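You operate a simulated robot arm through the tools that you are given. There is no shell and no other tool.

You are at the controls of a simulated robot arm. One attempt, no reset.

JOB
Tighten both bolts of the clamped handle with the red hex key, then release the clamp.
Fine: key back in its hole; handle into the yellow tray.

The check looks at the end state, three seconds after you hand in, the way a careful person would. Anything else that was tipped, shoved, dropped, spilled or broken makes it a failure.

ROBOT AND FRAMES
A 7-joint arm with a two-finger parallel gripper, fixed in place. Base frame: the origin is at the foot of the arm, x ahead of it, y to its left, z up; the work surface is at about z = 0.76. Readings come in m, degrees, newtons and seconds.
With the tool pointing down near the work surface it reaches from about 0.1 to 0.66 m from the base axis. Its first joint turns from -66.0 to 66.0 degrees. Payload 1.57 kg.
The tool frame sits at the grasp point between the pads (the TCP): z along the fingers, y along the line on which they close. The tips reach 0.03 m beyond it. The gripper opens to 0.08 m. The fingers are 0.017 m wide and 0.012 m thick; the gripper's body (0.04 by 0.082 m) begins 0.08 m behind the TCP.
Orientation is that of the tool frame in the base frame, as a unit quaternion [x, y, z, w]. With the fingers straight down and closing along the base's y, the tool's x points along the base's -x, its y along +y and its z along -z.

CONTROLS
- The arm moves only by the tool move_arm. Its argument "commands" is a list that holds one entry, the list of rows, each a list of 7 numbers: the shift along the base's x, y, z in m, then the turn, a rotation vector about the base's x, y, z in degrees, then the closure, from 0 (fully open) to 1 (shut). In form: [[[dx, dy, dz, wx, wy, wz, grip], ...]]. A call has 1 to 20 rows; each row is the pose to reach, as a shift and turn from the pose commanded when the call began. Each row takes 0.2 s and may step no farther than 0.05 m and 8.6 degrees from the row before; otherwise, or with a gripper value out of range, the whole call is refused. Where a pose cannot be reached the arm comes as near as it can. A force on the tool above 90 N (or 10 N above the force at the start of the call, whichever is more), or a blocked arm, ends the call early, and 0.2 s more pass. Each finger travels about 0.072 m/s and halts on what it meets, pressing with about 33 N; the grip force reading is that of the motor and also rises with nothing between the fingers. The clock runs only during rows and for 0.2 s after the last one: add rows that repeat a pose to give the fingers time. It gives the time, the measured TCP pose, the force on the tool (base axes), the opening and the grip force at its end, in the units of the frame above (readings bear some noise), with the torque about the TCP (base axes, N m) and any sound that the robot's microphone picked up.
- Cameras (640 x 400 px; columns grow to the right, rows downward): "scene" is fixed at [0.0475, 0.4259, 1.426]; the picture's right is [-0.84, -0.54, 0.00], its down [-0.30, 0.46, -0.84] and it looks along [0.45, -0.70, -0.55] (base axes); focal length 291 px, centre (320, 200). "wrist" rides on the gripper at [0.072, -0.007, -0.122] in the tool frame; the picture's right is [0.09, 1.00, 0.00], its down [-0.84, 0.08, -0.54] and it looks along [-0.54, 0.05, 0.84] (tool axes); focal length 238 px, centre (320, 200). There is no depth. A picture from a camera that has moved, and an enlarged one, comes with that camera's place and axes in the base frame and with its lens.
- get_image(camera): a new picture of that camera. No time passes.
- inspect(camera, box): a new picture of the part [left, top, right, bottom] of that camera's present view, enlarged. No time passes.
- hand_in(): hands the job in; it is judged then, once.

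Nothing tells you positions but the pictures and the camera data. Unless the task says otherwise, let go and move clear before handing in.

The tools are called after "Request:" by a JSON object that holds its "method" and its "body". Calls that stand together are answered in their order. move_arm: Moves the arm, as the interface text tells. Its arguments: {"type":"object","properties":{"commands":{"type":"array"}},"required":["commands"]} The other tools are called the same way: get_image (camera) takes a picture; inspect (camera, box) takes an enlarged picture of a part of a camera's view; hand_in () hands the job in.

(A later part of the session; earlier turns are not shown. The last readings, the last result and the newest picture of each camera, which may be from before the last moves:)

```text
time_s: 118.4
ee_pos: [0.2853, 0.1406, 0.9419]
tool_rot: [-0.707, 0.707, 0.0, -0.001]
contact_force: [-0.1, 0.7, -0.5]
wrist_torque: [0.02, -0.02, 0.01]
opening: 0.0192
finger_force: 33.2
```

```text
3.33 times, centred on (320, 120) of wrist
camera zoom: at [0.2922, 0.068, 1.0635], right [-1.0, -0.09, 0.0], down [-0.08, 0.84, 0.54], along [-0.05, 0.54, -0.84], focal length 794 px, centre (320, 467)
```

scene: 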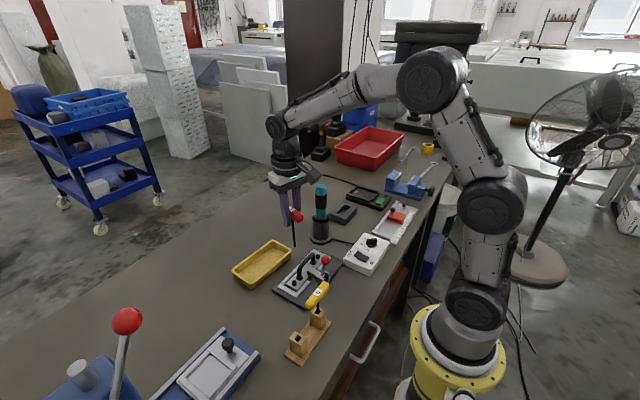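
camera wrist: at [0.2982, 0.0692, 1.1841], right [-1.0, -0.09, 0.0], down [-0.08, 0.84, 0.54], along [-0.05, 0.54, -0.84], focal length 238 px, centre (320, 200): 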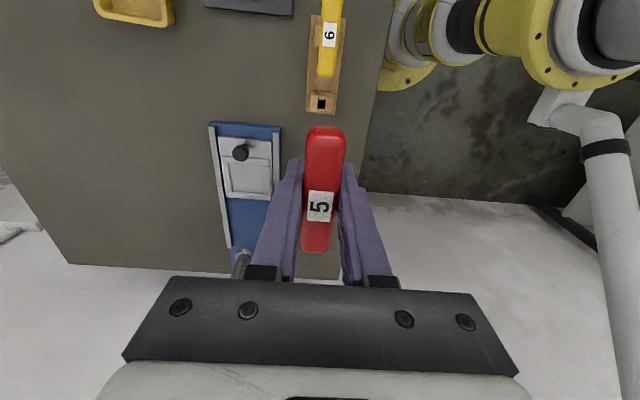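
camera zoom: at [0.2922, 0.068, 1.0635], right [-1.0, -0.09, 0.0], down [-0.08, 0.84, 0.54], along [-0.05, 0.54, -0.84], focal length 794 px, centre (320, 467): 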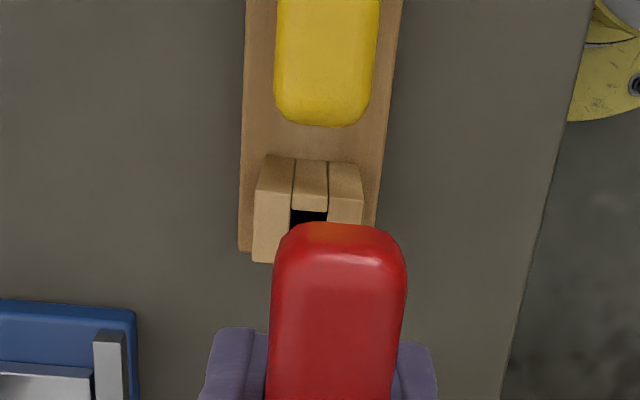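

The tip is about 4 mm too far in -x relative to the hole at (0.2896, 0.139). Correcting before insertion.

Request:
{"method": "move_arm", "body": {"commands": [[[0.0037, 0.0002, 0, 0, 0, 0, 1], [0.0037, 0.0002, 0, 0, 0, 0, 1]]]}}

Request:
{"method": "inspect", "body": {"camera": "scene", "box": [280, 310, 325, 350]}}

Request:
{"method": "inspect", "body": {"camera": "wrist", "box": [270, 60, 370, 180]}}

```text
time_s: 119.0
ee_pos: [0.2915, 0.1409, 0.9427]
tool_rot: [-0.706, 0.708, -0.001, 0.001]
contact_force: [0.5, -0.4, -0.3]
wrist_torque: [0.0, -0.05, 0.01]
opening: 0.0191
finger_force: 33.0
```

```text
10.00 times, centred on (302, 330) of scene
camera zoom: at [0.0475, 0.4259, 1.426], right [-0.84, -0.54, 0.0], down [-0.3, 0.46, -0.84], along [0.45, -0.7, -0.55], focal length 2910 px, centre (495, -1100)
```

zoom: 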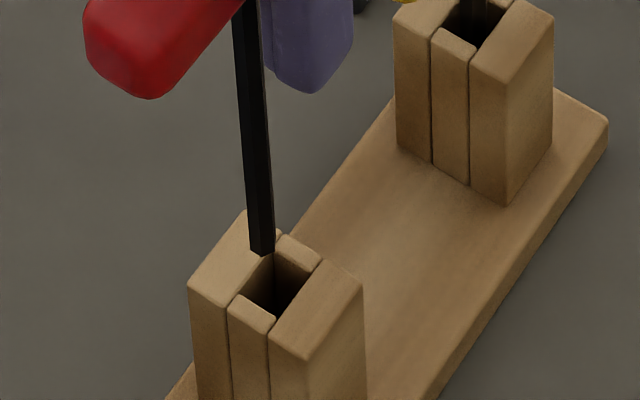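

```text
3.33 times, centred on (320, 120) of wrist
camera zoom: at [0.297, 0.0685, 1.0639], right [-1.0, -0.09, 0.0], down [-0.08, 0.84, 0.54], along [-0.05, 0.54, -0.84], focal length 794 px, centre (320, 467)
```

zoom: 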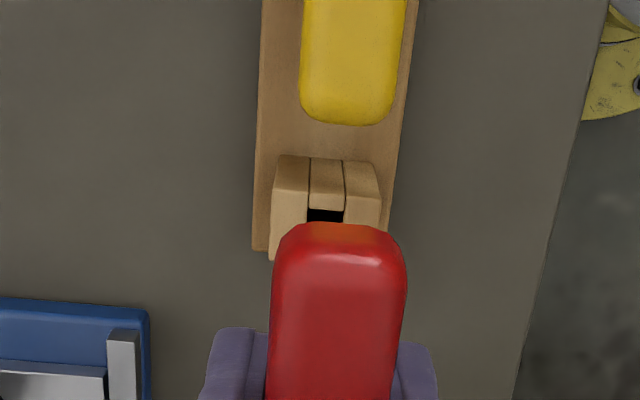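

Request:
{"method": "move_arm", "body": {"commands": [[[-0.0018, -0.0006, 0, 0, 0, 0, 1], [-0.0018, -0.0006, -0.006, 0, 0, 0, 1], [-0.0018, -0.0006, -0.006, 0, 0, 0, 1]]]}}

Request:
{"method": "inspect", "body": {"camera": "scene", "box": [280, 310, 325, 350]}}

Request:
{"method": "inspect", "body": {"camera": "wrist", "box": [270, 60, 370, 180]}}

```text
time_s: 119.8
ee_pos: [0.2893, 0.1399, 0.9352]
tool_rot: [-0.706, 0.708, 0.0, 0.002]
contact_force: [-0.5, 0.1, -0.7]
wrist_torque: [0.0, -0.03, 0.0]
opening: 0.0194
finger_force: 33.1
```

```text
10.00 times, centred on (302, 330) of scene
camera zoom: at [0.0475, 0.4259, 1.426], right [-0.84, -0.54, 0.0], down [-0.3, 0.46, -0.84], along [0.45, -0.7, -0.55], focal length 2910 px, centre (495, -1100)
```

zoom: 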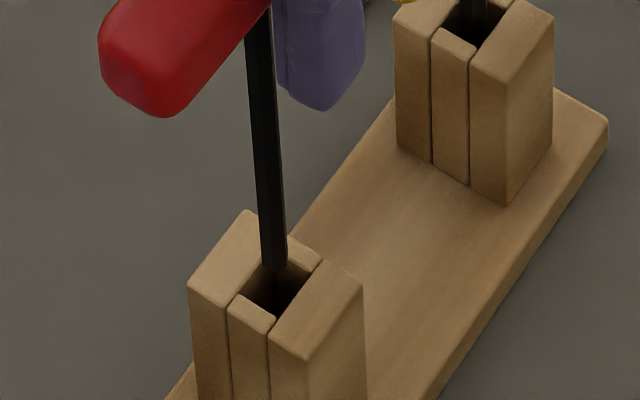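

```text
3.33 times, centred on (320, 120) of wrist
camera zoom: at [0.2956, 0.0667, 1.0571], right [-1.0, -0.09, 0.0], down [-0.08, 0.84, 0.54], along [-0.05, 0.54, -0.84], focal length 794 px, centre (320, 467)
```

zoom: 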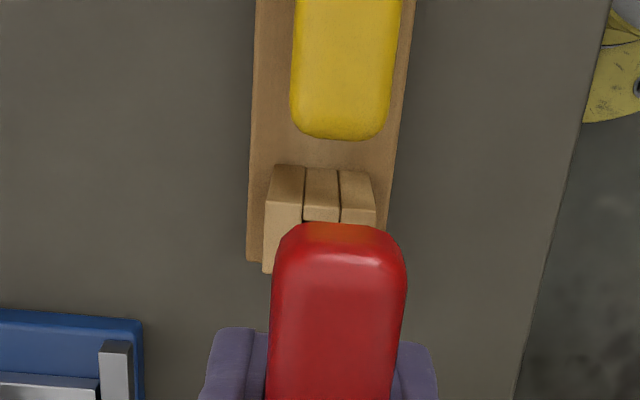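

The tip is right over the hole. I'll lower slowly into the post, nudging slightly away from the yellow key.

Request:
{"method": "move_arm", "body": {"commands": [[[0.0003, 0.0009, -0.006, 0, 0, 0, 1], [0.0003, 0.0009, -0.014, 0, 0, 0, 1], [0.0003, 0.0009, -0.022, 0, 0, 0, 1], [0.0003, 0.0009, -0.03, 0, 0, 0, 1], [0.0003, 0.0009, -0.038, 0, 0, 0, 1], [0.0003, 0.0009, -0.044, 0, 0, 0, 1], [0.0003, 0.0009, -0.044, 0, 0, 0, 1]]]}}

Request:
{"method": "inspect", "body": {"camera": "scene", "box": [270, 290, 335, 350]}}

Request:
{"method": "inspect", "body": {"camera": "wrist", "box": [270, 60, 370, 180]}}

```text
time_s: 121.4
ee_pos: [0.29, 0.1405, 0.8902]
tool_rot: [-0.706, 0.708, 0.0, -0.001]
contact_force: [-0.8, 0.3, -0.7]
wrist_torque: [0.02, 0.03, -0.02]
opening: 0.0193
finger_force: 33.5
```

```text
6.67 times, centred on (302, 320) of scene
camera zoom: at [0.0475, 0.4259, 1.426], right [-0.84, -0.54, 0.0], down [-0.3, 0.46, -0.84], along [0.45, -0.7, -0.55], focal length 1940 px, centre (437, -600)
```

zoom: 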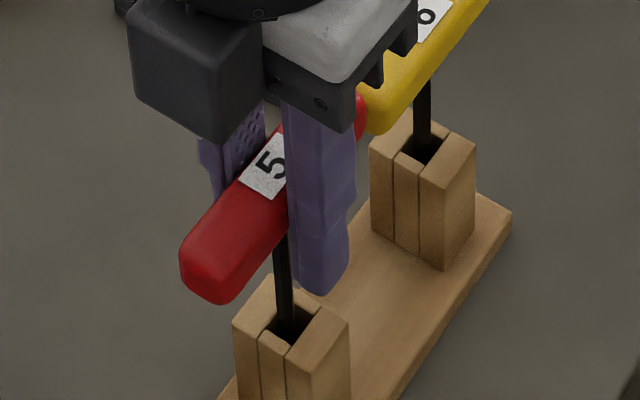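

```text
3.33 times, centred on (320, 120) of wrist
camera zoom: at [0.2967, 0.0677, 1.012], right [-1.0, -0.09, 0.0], down [-0.08, 0.84, 0.54], along [-0.05, 0.54, -0.84], focal length 794 px, centre (320, 467)
```

zoom: 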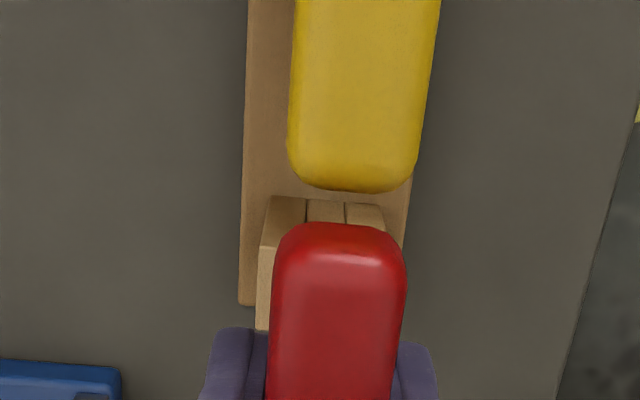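

The key is in the hole, with the bars clear of each other. Lowering the rest of the way.

Request:
{"method": "move_arm", "body": {"commands": [[[0, 0, -0.004, 0, 0, 0, 1], [0, 0, -0.008, 0, 0, 0, 1], [0, 0, -0.0105, 0, 0, 0, 1], [0, 0, -0.0105, 0, 0, 0, 1]]]}}

Request:
{"method": "inspect", "body": {"camera": "wrist", "box": [270, 60, 370, 180]}}

Request:
{"method": "inspect", "body": {"camera": "scene", "box": [270, 290, 335, 350]}}

```text
time_s: 122.4
ee_pos: [0.2916, 0.1404, 0.8786]
tool_rot: [-0.706, 0.708, 0.001, 0.0]
contact_force: [1.3, -0.9, -2.1]
wrist_torque: [0.0, 0.02, 0.03]
opening: 0.0191
finger_force: 33.0
```

```text
3.33 times, centred on (320, 120) of wrist
camera zoom: at [0.2969, 0.0685, 1.0002], right [-1.0, -0.09, 0.0], down [-0.08, 0.84, 0.54], along [-0.05, 0.54, -0.84], focal length 794 px, centre (320, 467)
```

zoom: 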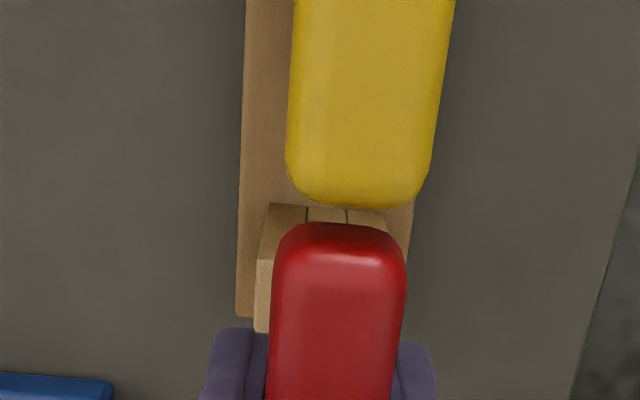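

```text
6.67 times, centred on (302, 320) of scene
camera zoom: at [0.0475, 0.4259, 1.426], right [-0.84, -0.54, 0.0], down [-0.3, 0.46, -0.84], along [0.45, -0.7, -0.55], focal length 1940 px, centre (437, -600)
```

zoom: 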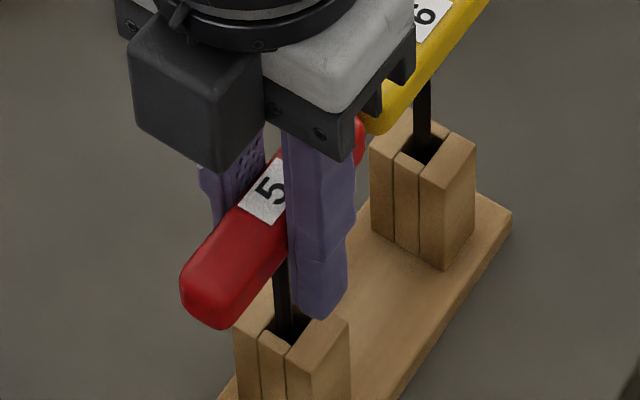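

Request:
{"method": "move_arm", "body": {"commands": [[[0, 0, -0.001, 0, 0, 0, 1], [0, 0, -0.002, 0, 0, 0, 1], [0, 0, -0.002, 0, 0, 0, 1]]]}}

Request:
{"method": "inspect", "body": {"camera": "wrist", "box": [270, 60, 370, 180]}}

```text
time_s: 123.2
ee_pos: [0.2907, 0.1415, 0.8774]
tool_rot: [-0.707, 0.707, 0.001, -0.001]
contact_force: [-0.7, -0.6, -0.4]
wrist_torque: [-0.01, 0.03, -0.02]
opening: 0.0191
finger_force: 33.1
```

```text
3.33 times, centred on (320, 120) of wrist
camera zoom: at [0.2967, 0.0686, 0.9992], right [-1.0, -0.09, 0.0], down [-0.08, 0.84, 0.54], along [-0.05, 0.54, -0.84], focal length 794 px, centre (320, 467)
```

zoom: 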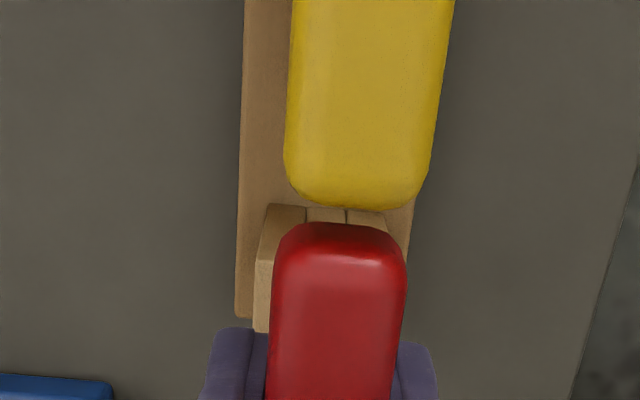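

Request:
{"method": "move_arm", "body": {"commands": [[[0, 0, -0.001, 0, 0, 0, 1], [0, 0, -0.002, 0, 0, 0, 1], [0, 0, -0.003, 0, 0, 0, 1], [0, 0, -0.003, 0, 0, 0, 1]]]}}

Request:
{"method": "inspect", "body": {"camera": "wrist", "box": [270, 60, 370, 180]}}

Request:
{"method": "inspect", "body": {"camera": "scene", "box": [270, 290, 335, 350]}}

```text
time_s: 124.2
ee_pos: [0.2924, 0.1419, 0.877]
tool_rot: [-0.707, 0.707, 0.0, 0.003]
contact_force: [-2.2, -4.8, 29.0]
wrist_torque: [-0.45, 0.21, 0.03]
opening: 0.0195
finger_force: 32.8
```

```text
3.33 times, centred on (320, 120) of wrist
camera zoom: at [0.2973, 0.0685, 0.998], right [-1.0, -0.09, -0.01], down [-0.08, 0.84, 0.54], along [-0.04, 0.54, -0.84], focal length 794 px, centre (320, 467)
```

zoom: 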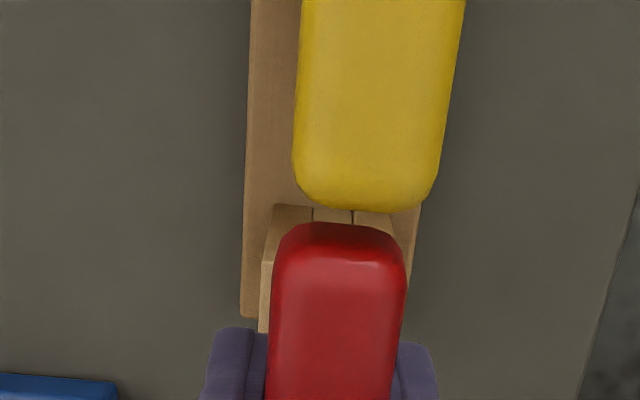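

```text
6.67 times, centred on (302, 320) of scene
camera zoom: at [0.0471, 0.4256, 1.4261], right [-0.84, -0.54, 0.0], down [-0.3, 0.46, -0.84], along [0.45, -0.7, -0.55], focal length 1940 px, centre (437, -600)
```

zoom: 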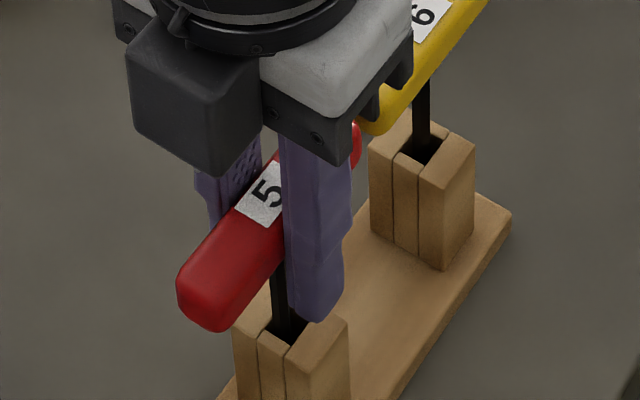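

The key has bottomed out (29 N), so it is home. I'll ease off, open the fingers and back straight up.

Request:
{"method": "move_arm", "body": {"commands": [[[0, 0, 0.0025, 0, 0, 0, 1], [0, 0, 0.0025, 0, 0, 0, 1], [0, 0, 0.0025, 0, 0, 0, 0.75], [0, 0, 0.0025, 0, 0, 0, 0.5], [0, 0, 0.0025, 0, 0, 0, 0.2], [0, 0, 0.0025, 0, 0, 0, 0], [0, 0, 0.0025, 0, 0, 0, 0]]]}}

Request:
{"method": "inspect", "body": {"camera": "scene", "box": [270, 290, 335, 350]}}

Request:
{"method": "get_image", "body": {"camera": "wrist"}}

```text
time_s: 125.8
ee_pos: [0.291, 0.1412, 0.8772]
tool_rot: [-0.706, 0.708, -0.001, 0.001]
contact_force: [0.0, -0.8, -0.3]
wrist_torque: [0.0, -0.02, 0.0]
opening: 0.0802
finger_force: 0.1
```

```text
6.67 times, centred on (302, 320) of scene
camera zoom: at [0.0475, 0.4259, 1.426], right [-0.84, -0.54, 0.0], down [-0.3, 0.46, -0.84], along [0.45, -0.7, -0.55], focal length 1940 px, centre (437, -600)
```

zoom: 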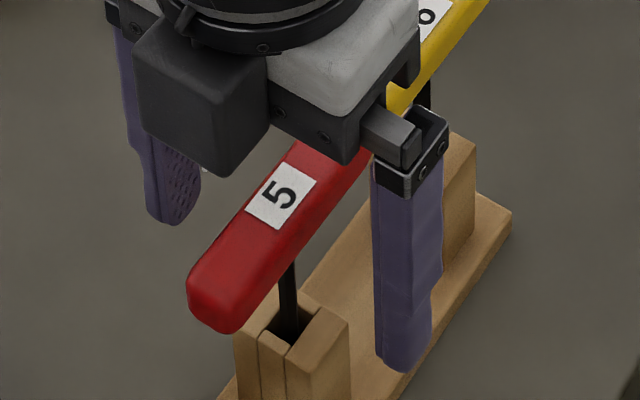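

```text
taken
camera wrist: at [0.2958, 0.0679, 0.999], right [-1.0, -0.09, 0.0], down [-0.08, 0.84, 0.54], along [-0.05, 0.54, -0.84], focal length 238 px, centre (320, 200)
```

wrist: 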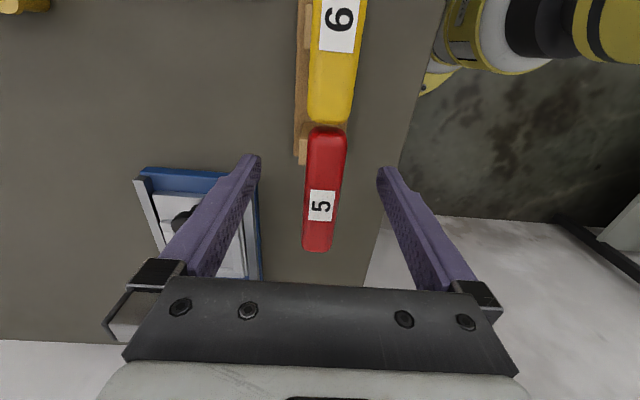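

The red key stands in its hole. I'll rise straight up, close the gripper, and move beside the clamp lever.

Request:
{"method": "move_arm", "body": {"commands": [[[0, 0, 0.02, 0, 0, 0, 0], [0, 0, 0.05, 0, 0, 0, 0], [0, 0, 0.09, 0, 0, 0, 0], [0, 0, 0.13, 0, 0, 0, 0], [0.02, -0.03, 0.15, 0, 0, 0, 0], [0.035, -0.07, 0.15, 0, 0, 0, 0.3], [0.05, -0.11, 0.15, 0, 0, 0, 0.6], [0.065, -0.15, 0.15, 0, 0, 0, 1], [0.08, -0.185, 0.15, 0, 0, 0, 1], [0.09, -0.206, 0.15, 0, 0, 0, 1], [0.09, -0.206, 0.15, 0, 0, 0, 1]]]}}

Request:
{"method": "get_image", "body": {"camera": "wrist"}}

Request:
{"method": "inspect", "body": {"camera": "scene", "box": [270, 240, 350, 370]}}

```text
time_s: 128.2
ee_pos: [0.3796, -0.0617, 1.0291]
tool_rot: [-0.706, 0.708, -0.001, 0.001]
contact_force: [-0.1, 0.8, -0.4]
wrist_torque: [0.0, 0.01, 0.01]
opening: 0.0002
finger_force: 21.5
```

```text
taken
camera wrist: at [0.3865, -0.1349, 1.1499], right [-1.0, -0.09, 0.0], down [-0.08, 0.84, 0.54], along [-0.05, 0.54, -0.84], focal length 238 px, centre (320, 200)
```

wrist: 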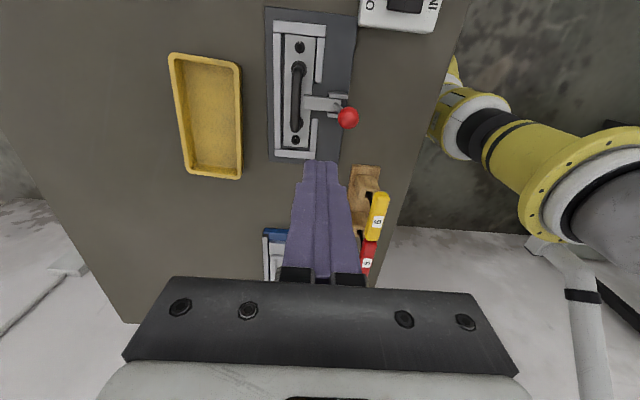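

```text
3.08 times, centred on (310, 305) of scene
camera zoom: at [0.0475, 0.4258, 1.426], right [-0.84, -0.54, 0.0], down [-0.3, 0.46, -0.84], along [0.45, -0.7, -0.55], focal length 896 px, centre (351, -123)
```

zoom: 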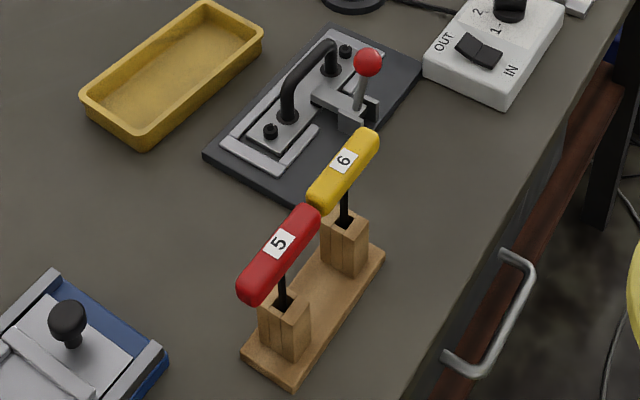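

The key is back in its post and undisturbed. Now I'll look at the clamp closely.

Request:
{"method": "inspect", "body": {"camera": "wrist", "box": [255, 0, 375, 165]}}

Request:
{"method": "inspect", "body": {"camera": "wrist", "box": [290, 80, 370, 140]}}

Request:
{"method": "inspect", "body": {"camera": "scene", "box": [300, 245, 345, 290]}}

```text
2.42 times, centred on (315, 82) of wrist
camera zoom: at [0.3865, -0.1349, 1.1499], right [-1.0, -0.09, 0.0], down [-0.08, 0.84, 0.54], along [-0.05, 0.54, -0.84], focal length 578 px, centre (332, 485)
```

zoom: 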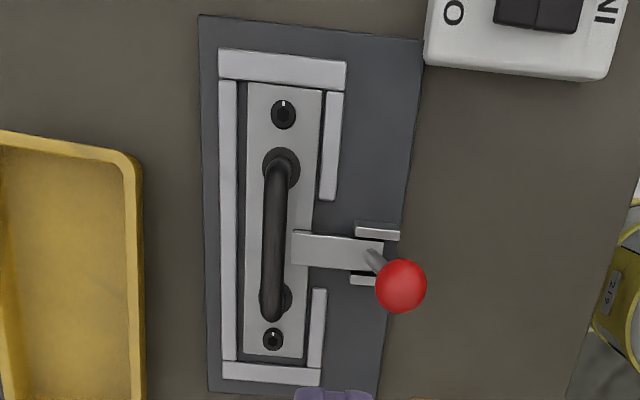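

```text
6.67 times, centred on (330, 110) of wrist
camera zoom: at [0.3865, -0.1349, 1.1499], right [-1.0, -0.09, 0.0], down [-0.08, 0.84, 0.54], along [-0.05, 0.54, -0.84], focal length 1589 px, centre (253, 800)
```

zoom: 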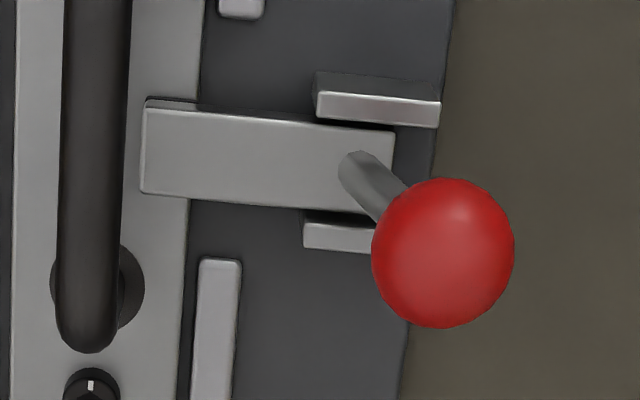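

```text
8.89 times, centred on (322, 268) of scene
camera zoom: at [0.0475, 0.4258, 1.426], right [-0.84, -0.54, 0.0], down [-0.3, 0.46, -0.84], along [0.45, -0.7, -0.55], focal length 2587 px, centre (298, -400)
```

zoom: 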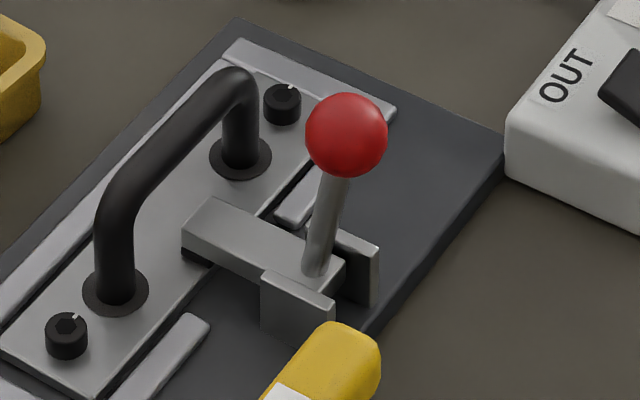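

The lever and hold-down arm are one piece pivoting between two brackets, with the knob at (0.3455, -0.0654, 0.853). I'll lower the closed fingertips on the handle side of the knob, then push it back toward -x.

Request:
{"method": "move_arm", "body": {"commands": [[[0.0005, -0.0026, -0.04, 0, 0, 0, 1], [0.0005, -0.0026, -0.08, 0, 0, 0, 1], [0.0005, -0.0026, -0.12, 0, 0, 0, 1], [0.0005, -0.0026, -0.154, 0, 0, 0, 1], [0.0005, -0.0026, -0.154, 0, 0, 0, 1]]]}}

Request:
{"method": "inspect", "body": {"camera": "scene", "box": [285, 225, 365, 295]}}

Request:
{"method": "get_image", "body": {"camera": "wrist"}}

```text
time_s: 129.4
ee_pos: [0.3822, -0.0668, 0.8746]
tool_rot: [-0.706, 0.708, 0.0, 0.001]
contact_force: [0.4, 0.3, 0.0]
wrist_torque: [0.01, 0.01, -0.03]
opening: 0.0002
finger_force: 21.2
```

```text
5.71 times, centred on (325, 260) of scene
camera zoom: at [0.0475, 0.4259, 1.426], right [-0.84, -0.54, 0.0], down [-0.3, 0.46, -0.84], along [0.45, -0.7, -0.55], focal length 1663 px, centre (291, -143)
```

zoom: 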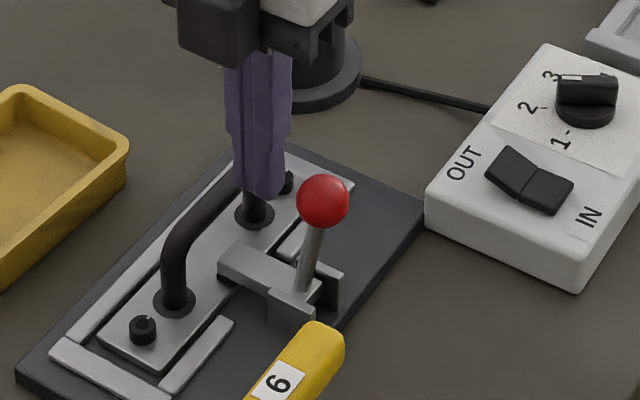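

```text
taken
camera wrist: at [0.3899, -0.1388, 0.9968], right [-1.0, -0.09, 0.0], down [-0.08, 0.84, 0.54], along [-0.05, 0.54, -0.84], focal length 238 px, centre (320, 200)
```

wrist: 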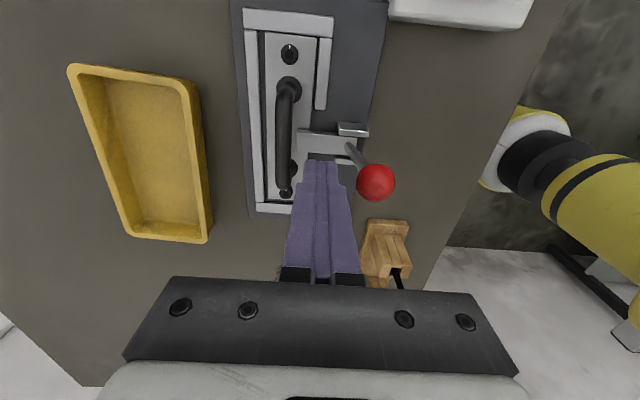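

Fingertips are beside the knob, centred on it. Pushing toward -x along the knob's arc, first part.

Request:
{"method": "move_arm", "body": {"commands": [[[-0.008, 0.001, 0, 0, 0, 0, 1], [-0.014, 0.001, 0, 0, 0, 0, 1], [-0.02, 0.001, -0.001, 0, 0, 0, 1], [-0.026, 0.001, -0.003, 0, 0, 0, 1], [-0.031, 0.001, -0.005, 0, 0, 0, 1], [-0.031, 0.001, -0.005, 0, 0, 0, 1]]]}}

Request:
{"method": "inspect", "body": {"camera": "scene", "box": [285, 225, 365, 295]}}

Request:
{"method": "get_image", "body": {"camera": "wrist"}}

```text
time_s: 130.8
ee_pos: [0.3496, -0.0658, 0.8691]
tool_rot: [-0.707, 0.708, -0.001, 0.001]
contact_force: [0.2, -0.3, -0.3]
wrist_torque: [-0.02, 0.03, -0.02]
opening: 0.0002
finger_force: 21.0
```

```text
5.71 times, centred on (325, 260) of scene
camera zoom: at [0.0475, 0.4259, 1.426], right [-0.84, -0.54, 0.0], down [-0.3, 0.46, -0.84], along [0.45, -0.7, -0.55], focal length 1663 px, centre (291, -143)
```

zoom: 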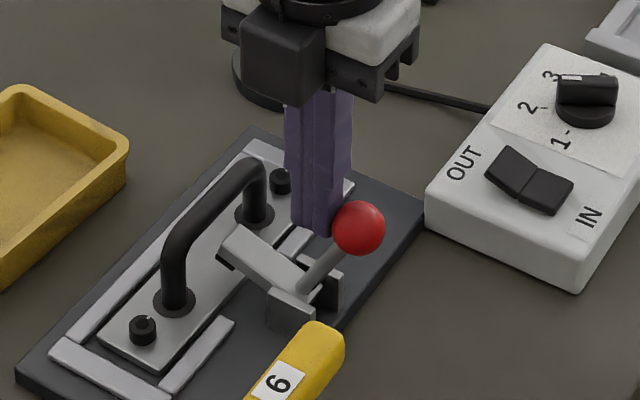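

```text
taken
camera wrist: at [0.3562, -0.1383, 0.9908], right [-1.0, -0.09, 0.0], down [-0.08, 0.84, 0.54], along [-0.05, 0.54, -0.84], focal length 238 px, centre (320, 200)
```

wrist: 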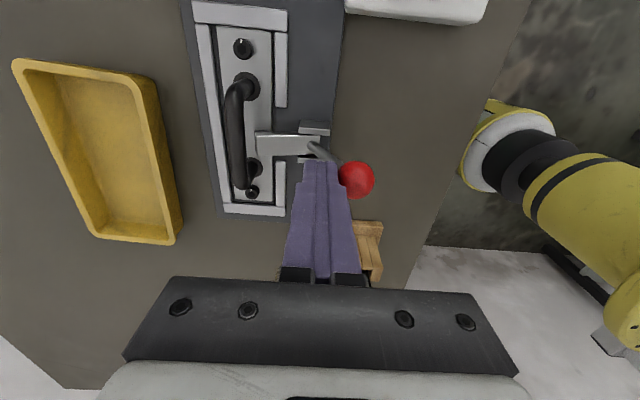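

The lever is swinging and the hold-down arm has lifted. Continuing along the arc.

Request:
{"method": "move_arm", "body": {"commands": [[[-0.006, 0, -0.003, 0, 0, 0, 1], [-0.012, 0, -0.007, 0, 0, 0, 1], [-0.018, 0, -0.012, 0, 0, 0, 1], [-0.023, 0, -0.018, 0, 0, 0, 1], [-0.027, 0, -0.025, 0, 0, 0, 1], [-0.03, 0, -0.032, 0, 0, 0, 1], [-0.03, 0, -0.032, 0, 0, 0, 1]]]}}

Request:
{"method": "inspect", "body": {"camera": "scene", "box": [285, 225, 365, 295]}}

Request:
{"method": "get_image", "body": {"camera": "wrist"}}

```text
time_s: 132.4
ee_pos: [0.3213, -0.0657, 0.8401]
tool_rot: [-0.707, 0.708, -0.002, 0.003]
contact_force: [-11.2, 12.0, 58.8]
wrist_torque: [0.4, 0.91, -0.12]
opening: 0.0002
finger_force: 21.4
```

```text
5.71 times, centred on (325, 260) of scene
camera zoom: at [0.0466, 0.4263, 1.4259], right [-0.84, -0.54, 0.0], down [-0.3, 0.46, -0.84], along [0.45, -0.7, -0.55], focal length 1663 px, centre (291, -143)
```

zoom: 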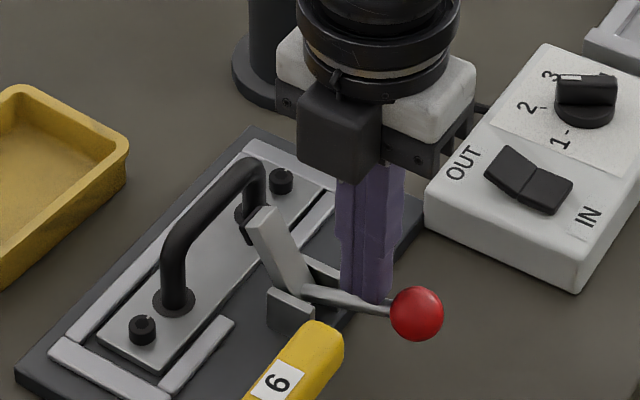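

```text
taken
camera wrist: at [0.3267, -0.1382, 0.9615], right [-1.0, -0.09, -0.01], down [-0.08, 0.84, 0.54], along [-0.04, 0.54, -0.84], focal length 238 px, centre (320, 200)
```

wrist: 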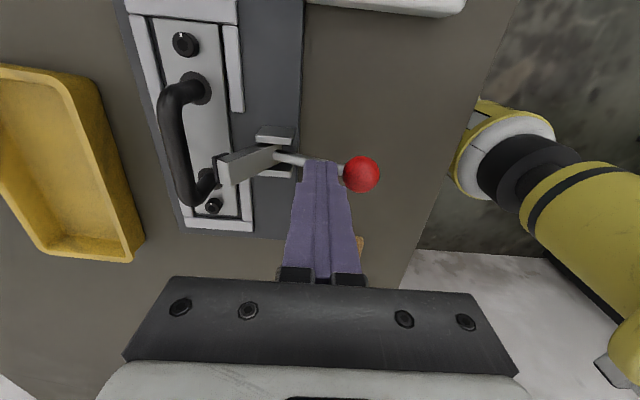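

The lever has hit its end stop (59 N) and the arm is raised clear. I'll back off upward and see that it stays open.

Request:
{"method": "move_arm", "body": {"commands": [[[0.002, 0, 0.005, 0, 0, 0, 1], [0.004, 0, 0.015, 0, 0, 0, 1], [0.004, 0, 0.05, 0, 0, 0, 1], [0.004, 0, 0.09, 0, 0, 0, 1], [0.01, 0, 0.13, 0, 0, 0, 1], [0.02, 0, 0.16, 0, 0, 0, 1], [0.02, 0, 0.16, 0, 0, 0, 1]]]}}

Request:
{"method": "inspect", "body": {"camera": "scene", "box": [270, 225, 350, 295]}}

Request:
{"method": "get_image", "body": {"camera": "wrist"}}

```text
time_s: 134.0
ee_pos: [0.3391, -0.0661, 0.9951]
tool_rot: [-0.706, 0.708, 0.0, 0.0]
contact_force: [-0.5, -0.3, 0.2]
wrist_torque: [-0.01, -0.02, -0.01]
opening: 0.0001
finger_force: 21.3
```

```text
5.71 times, centred on (310, 260) of scene
camera zoom: at [0.0475, 0.4259, 1.426], right [-0.84, -0.54, 0.0], down [-0.3, 0.46, -0.84], along [0.45, -0.7, -0.55], focal length 1663 px, centre (377, -143)
```

zoom: 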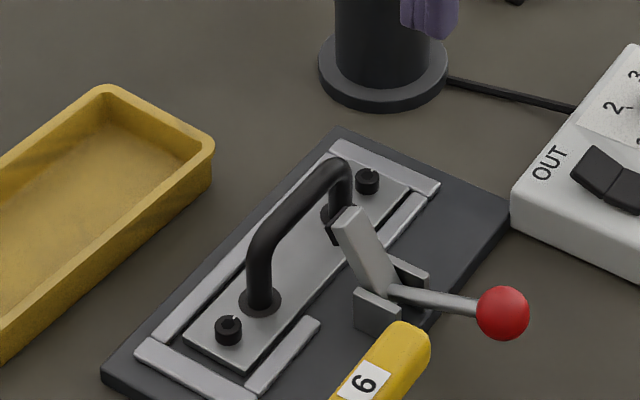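

```text
taken
camera wrist: at [0.3447, -0.1397, 1.1167], right [-1.0, -0.09, 0.0], down [-0.08, 0.84, 0.54], along [-0.05, 0.54, -0.84], focal length 238 px, centre (320, 200)
```

wrist: 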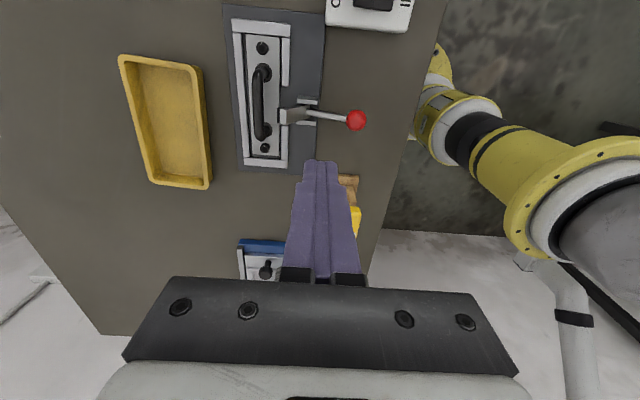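

The clamp stays open with its arm swung clear of the plate. Next I go above the bow handle with the fingers partly open and measure it.

Request:
{"method": "move_arm", "body": {"commands": [[[0.025, 0, 0, 0, 0, 0, 0.9], [0.05, -0.001, 0, 0, 0, 0, 0.7], [0.0753, -0.0013, 0, 0, 0, 0, 0.6], [0.0753, -0.0013, 0, 0, 0, 0, 0.6], [0.0753, -0.0013, 0, 0, 0, 0, 0.6]]]}}

Request:
{"method": "get_image", "body": {"camera": "wrist"}}

Request:
{"method": "inspect", "body": {"camera": "wrist", "box": [280, 40, 380, 160]}}

Request:
{"method": "inspect", "body": {"camera": "scene", "box": [285, 245, 335, 290]}}

```text
time_s: 135.2
ee_pos: [0.4154, -0.0665, 0.9949]
tool_rot: [-0.707, 0.708, -0.002, 0.001]
contact_force: [0.7, 0.3, -0.9]
wrist_torque: [0.01, -0.01, 0.0]
opening: 0.0318
finger_force: 0.1
```

```text
taken
camera wrist: at [0.4209, -0.1387, 1.1164], right [-1.0, -0.09, 0.0], down [-0.08, 0.84, 0.54], along [-0.05, 0.54, -0.84], focal length 238 px, centre (320, 200)
```

wrist: 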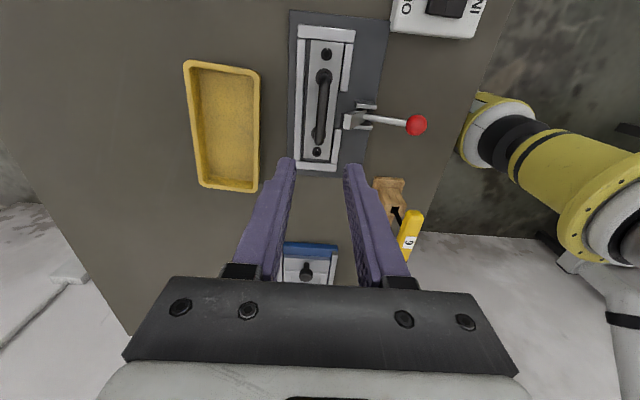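

```text
3.33 times, centred on (330, 100) of wrist
camera zoom: at [0.4209, -0.1387, 1.1164], right [-1.0, -0.09, 0.0], down [-0.08, 0.84, 0.54], along [-0.05, 0.54, -0.84], focal length 794 px, centre (287, 533)
```

zoom: 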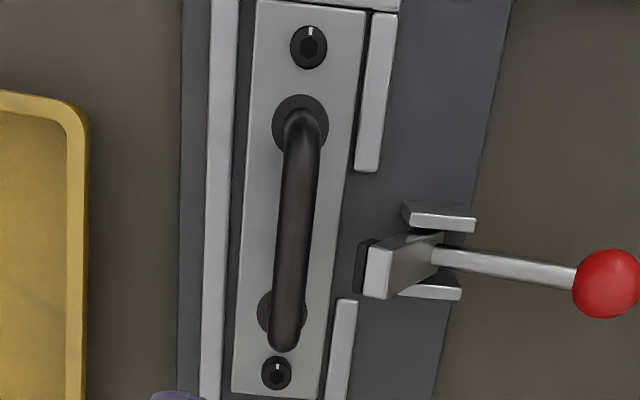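

```text
8.89 times, centred on (310, 268) of scene
camera zoom: at [0.0475, 0.4259, 1.426], right [-0.84, -0.54, 0.0], down [-0.3, 0.46, -0.84], along [0.45, -0.7, -0.55], focal length 2587 px, centre (409, -400)
```

zoom: 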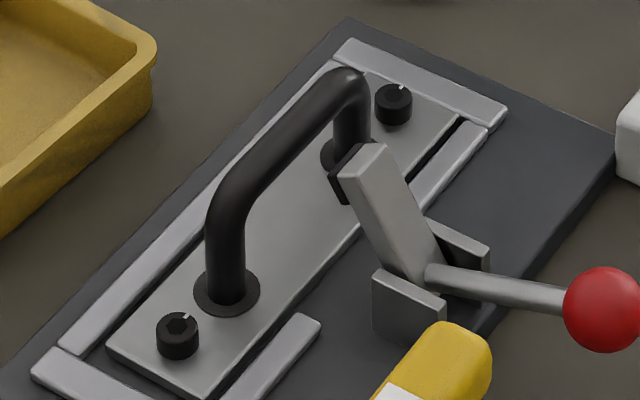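

The raised arm's pad leaves only about 16 mm beside the bar at its centre. I'll grip the bow slightly off-centre at y ≈ -0.088 to clear the arm. First I hover there with a 24 mm opening and check.

Request:
{"method": "move_arm", "body": {"commands": [[[0.0006, -0.01, -0.03, 0, 0, 0, 0.7], [0.0006, -0.021, -0.06, 0, 0, 0, 0.7], [0.0006, -0.021, -0.1, 0, 0, 0, 0.7], [0.0006, -0.021, -0.128, 0, 0, 0, 0.7], [0.0006, -0.021, -0.128, 0, 0, 0, 0.7]]]}}

Request:
{"method": "get_image", "body": {"camera": "wrist"}}

Request:
{"method": "inspect", "body": {"camera": "wrist", "box": [260, 100, 380, 200]}}

Request:
{"method": "inspect", "body": {"camera": "scene", "box": [285, 235, 340, 285]}}

```text
time_s: 136.4
ee_pos: [0.4117, -0.087, 0.8651]
tool_rot: [-0.706, 0.708, -0.001, 0.0]
contact_force: [0.1, -0.4, 0.3]
wrist_torque: [0.0, -0.02, -0.01]
opening: 0.0239
finger_force: 0.1
```

```text
taken
camera wrist: at [0.419, -0.1599, 0.9868], right [-1.0, -0.09, 0.0], down [-0.08, 0.84, 0.54], along [-0.05, 0.54, -0.84], focal length 238 px, centre (320, 200)
```

wrist: 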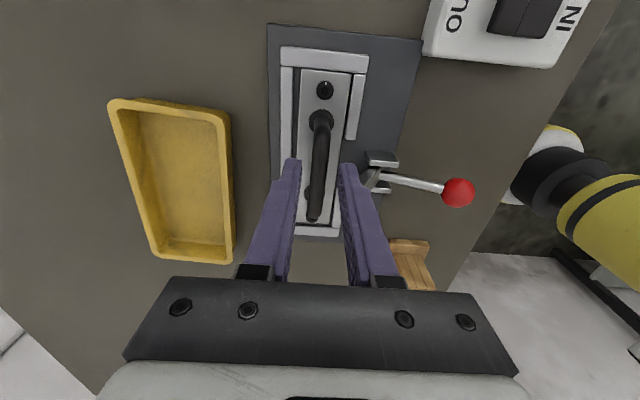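

```text
4.00 times, centred on (320, 150) of wrist
camera zoom: at [0.419, -0.1599, 0.9868], right [-1.0, -0.09, 0.0], down [-0.08, 0.84, 0.54], along [-0.05, 0.54, -0.84], focal length 953 px, centre (320, 400)
```

zoom: 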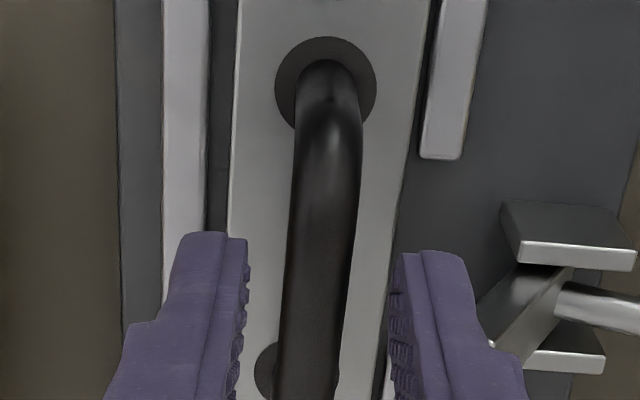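

```text
8.00 times, centred on (312, 260) of scene
camera zoom: at [0.0475, 0.4259, 1.426], right [-0.84, -0.54, 0.0], down [-0.3, 0.46, -0.84], along [0.45, -0.7, -0.55], focal length 2328 px, centre (380, -280)
```

zoom: 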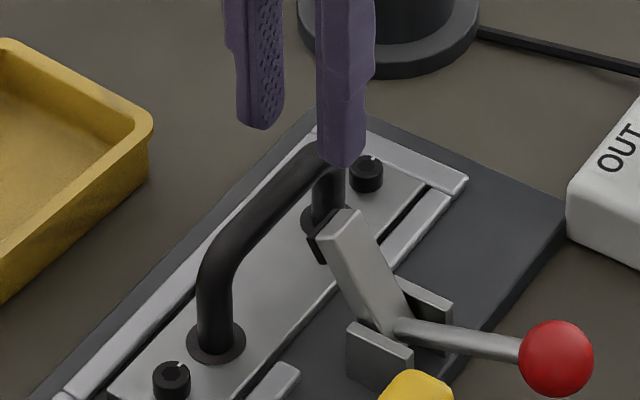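

The fingers straddle the bar, with the arm's edge about 3 mm away in y. I'll shift 1.6 mm more in -y and descend to the bar's height.

Request:
{"method": "move_arm", "body": {"commands": [[[0, -0.0016, 0, 0, 0, 0, 0.7], [0, -0.0016, -0.015, 0, 0, 0, 0.7], [0, -0.0016, -0.03, 0, 0, 0, 0.7], [0, -0.0016, -0.042, 0, 0, 0, 0.7], [0, -0.0016, -0.05, 0, 0, 0, 0.7], [0, -0.0016, -0.05, 0, 0, 0, 0.7]]]}}

Request:
{"method": "inspect", "body": {"camera": "scene", "box": [285, 235, 340, 285]}}

Request:
{"method": "inspect", "body": {"camera": "wrist", "box": [260, 100, 380, 230]}}

```text
time_s: 137.8
ee_pos: [0.4162, -0.0913, 0.8204]
tool_rot: [-0.707, 0.707, -0.001, 0.0]
contact_force: [0.7, -0.1, -0.2]
wrist_torque: [0.06, 0.02, 0.03]
opening: 0.0239
finger_force: 0.0
```

```text
8.00 times, centred on (312, 260) of scene
camera zoom: at [0.0475, 0.4259, 1.426], right [-0.84, -0.54, 0.0], down [-0.3, 0.46, -0.84], along [0.45, -0.7, -0.55], focal length 2328 px, centre (380, -280)
```

zoom: 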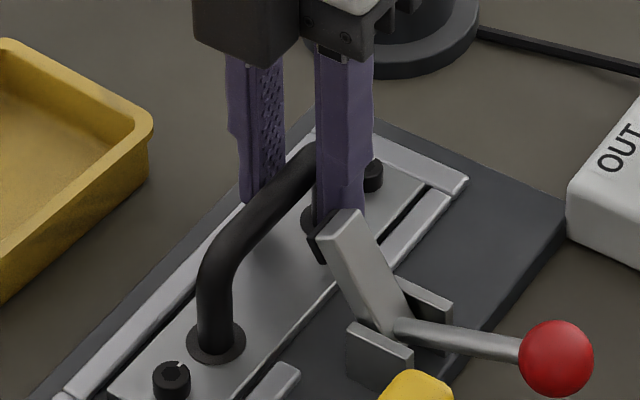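

```text
3.08 times, centred on (320, 165) of wrist
camera zoom: at [0.4221, -0.1636, 0.9413], right [-1.0, -0.09, 0.0], down [-0.08, 0.84, 0.54], along [-0.05, 0.54, -0.84], focal length 733 px, centre (320, 308)
```

zoom: 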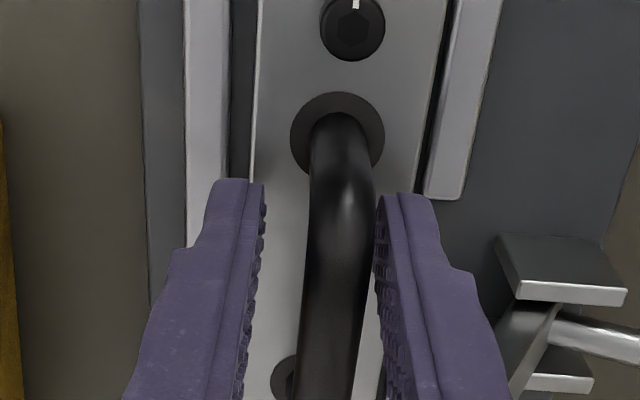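

Request:
{"method": "move_arm", "body": {"commands": [[[-0.003, 0.0015, -0.003, 0, 0, 0, 0.7], [-0.003, 0.0015, -0.003, 0, 0, 0, 0.7]]]}}

Request:
{"method": "inspect", "body": {"camera": "wrist", "box": [260, 100, 380, 230]}}

```text
time_s: 138.4
ee_pos: [0.413, -0.0896, 0.8162]
tool_rot: [-0.706, 0.708, 0.0, 0.0]
contact_force: [0.9, -0.8, -0.1]
wrist_torque: [0.03, -0.05, 0.0]
opening: 0.0242
finger_force: 0.1
```

```text
3.08 times, centred on (320, 165) of wrist
camera zoom: at [0.4188, -0.1623, 0.938], right [-1.0, -0.09, 0.0], down [-0.08, 0.84, 0.54], along [-0.05, 0.54, -0.84], focal length 733 px, centre (320, 308)
```

zoom: 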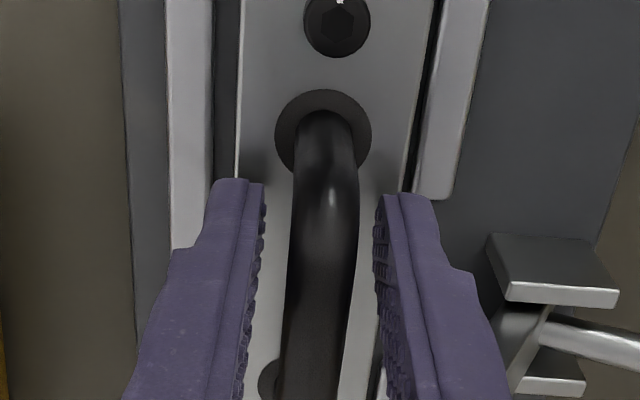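

Centred on the bar. Closing the gripper.

Request:
{"method": "move_arm", "body": {"commands": [[[0, 0, 0, 0, 0, 0, 0.8], [0, 0, 0, 0, 0, 0, 0.9], [0, 0, 0, 0, 0, 0, 1], [0, 0, 0, 0, 0, 0, 1], [0, 0, 0, 0, 0, 0, 1]]]}}

Request:
{"method": "inspect", "body": {"camera": "wrist", "box": [260, 60, 380, 230]}}

Request:
{"method": "inspect", "body": {"camera": "scene", "box": [285, 235, 340, 285]}}

```text
time_s: 139.6
ee_pos: [0.4127, -0.0901, 0.8164]
tool_rot: [-0.706, 0.708, 0.0, 0.0]
contact_force: [0.2, 0.2, -0.8]
wrist_torque: [0.03, 0.04, -0.03]
opening: 0.0127
finger_force: 29.9
```

```text
2.35 times, centred on (320, 145) of wrist
camera zoom: at [0.4188, -0.1624, 0.938], right [-1.0, -0.09, 0.0], down [-0.08, 0.84, 0.54], along [-0.05, 0.54, -0.84], focal length 561 px, centre (320, 329)
```

zoom: 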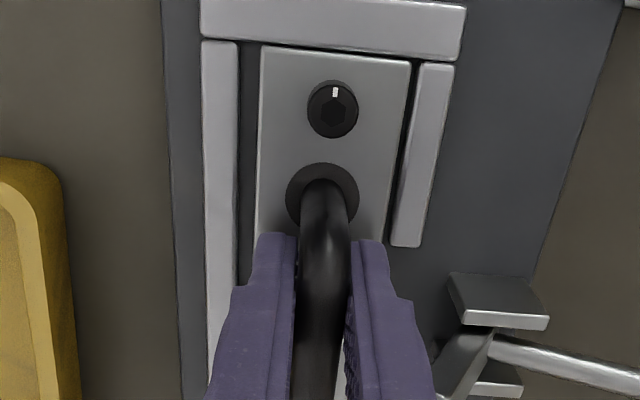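

```text
8.00 times, centred on (312, 260) of scene
camera zoom: at [0.0474, 0.4259, 1.426], right [-0.84, -0.54, 0.0], down [-0.3, 0.46, -0.84], along [0.45, -0.7, -0.55], focal length 2328 px, centre (380, -280)
```

zoom: 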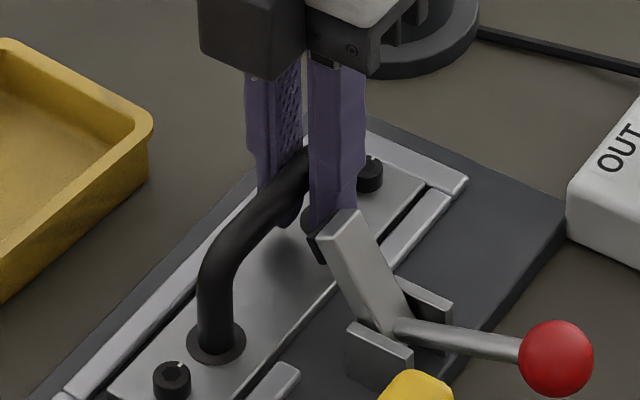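

The bar is gripped (12.7 mm). I'll lift a few millimetres while easing +x away from the clamp arm, and check for tilt.

Request:
{"method": "move_arm", "body": {"commands": [[[0.001, 0, 0.003, 0, 0, 0, 1], [0.003, 0, 0.006, 0, 0, 0, 1], [0.004, 0, 0.012, 0, 0, 0, 1], [0.004, 0, 0.012, 0, 0, 0, 1]]]}}

Request:
{"method": "inspect", "body": {"camera": "scene", "box": [275, 235, 345, 295]}}

Request:
{"method": "inspect", "body": {"camera": "wrist", "box": [240, 60, 400, 230]}}

```text
time_s: 140.6
ee_pos: [0.4167, -0.0879, 0.8277]
tool_rot: [-0.706, 0.708, -0.001, 0.0]
contact_force: [0.5, 0.8, -2.2]
wrist_torque: [-0.08, -0.01, 0.02]
opening: 0.0124
finger_force: 29.4
```

```text
6.67 times, centred on (310, 265) of scene
camera zoom: at [0.0475, 0.4259, 1.426], right [-0.84, -0.54, 0.0], down [-0.3, 0.46, -0.84], along [0.45, -0.7, -0.55], focal length 1940 px, centre (387, -233)
```

zoom: 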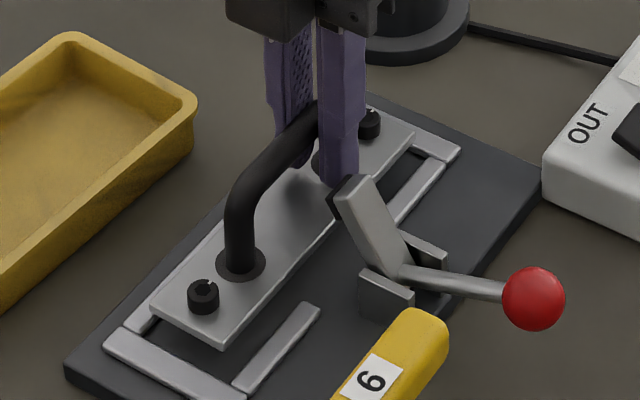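

```text
2.35 times, centred on (320, 145) of wrist
camera zoom: at [0.4228, -0.1612, 0.9501], right [-1.0, -0.09, 0.0], down [-0.08, 0.84, 0.54], along [-0.05, 0.54, -0.84], focal length 561 px, centre (320, 329)
```

zoom: 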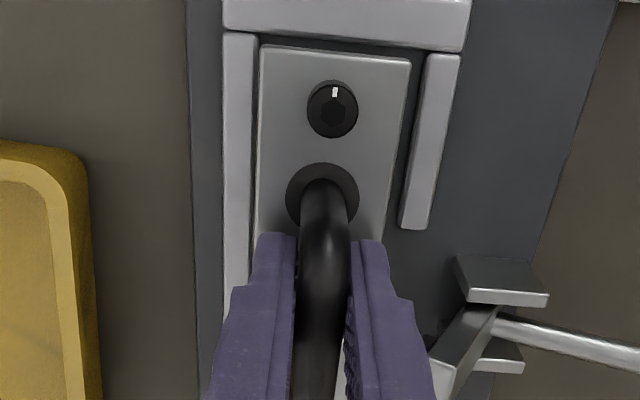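

The handle is free and hanging level, weighing about 2 N. Lifting it straight up, then I'll measure the tray.

Request:
{"method": "move_arm", "body": {"commands": [[[0.001, 0, 0.02, 0, 0, 0, 1], [0.001, 0, 0.045, 0, 0, 0, 1], [0.001, 0, 0.08, 0, 0, 0, 1], [0.001, 0, 0.12, 0, 0, 0, 1], [0.001, 0, 0.16, 0, 0, 0, 1], [0.001, 0, 0.16, 0, 0, 0, 1]]]}}

Request:
{"method": "get_image", "body": {"camera": "wrist"}}

Request:
{"method": "inspect", "body": {"camera": "scene", "box": [220, 190, 360, 300]}}

```text
time_s: 142.0
ee_pos: [0.4216, -0.0894, 0.991]
tool_rot: [-0.706, 0.708, 0.0, 0.0]
contact_force: [0.7, 0.0, -2.5]
wrist_torque: [-0.07, -0.01, -0.03]
opening: 0.0126
finger_force: 29.6
```

```text
taken
camera wrist: at [0.4277, -0.1616, 1.1115], right [-1.0, -0.09, 0.0], down [-0.08, 0.84, 0.54], along [-0.05, 0.54, -0.84], focal length 238 px, centre (320, 200)
```

wrist: 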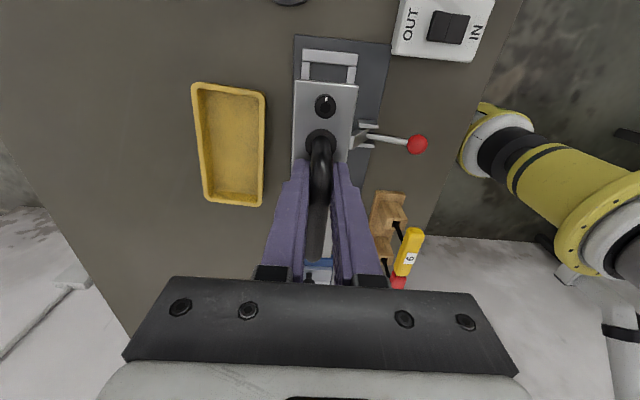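

```text
3.64 times, centred on (290, 245) of scene
camera zoom: at [0.0475, 0.4259, 1.426], right [-0.84, -0.54, 0.0], down [-0.3, 0.46, -0.84], along [0.45, -0.7, -0.55], focal length 1058 px, centre (429, 36)
```

zoom: 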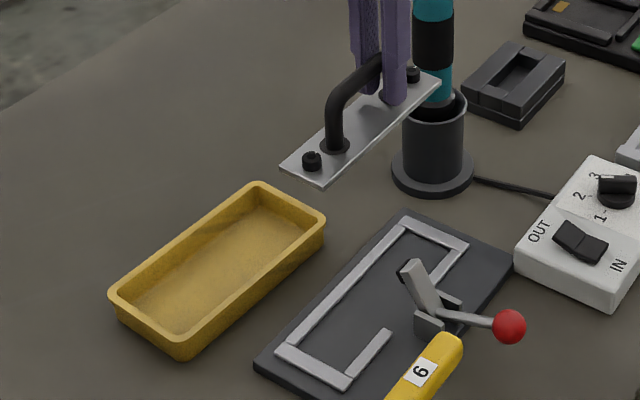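

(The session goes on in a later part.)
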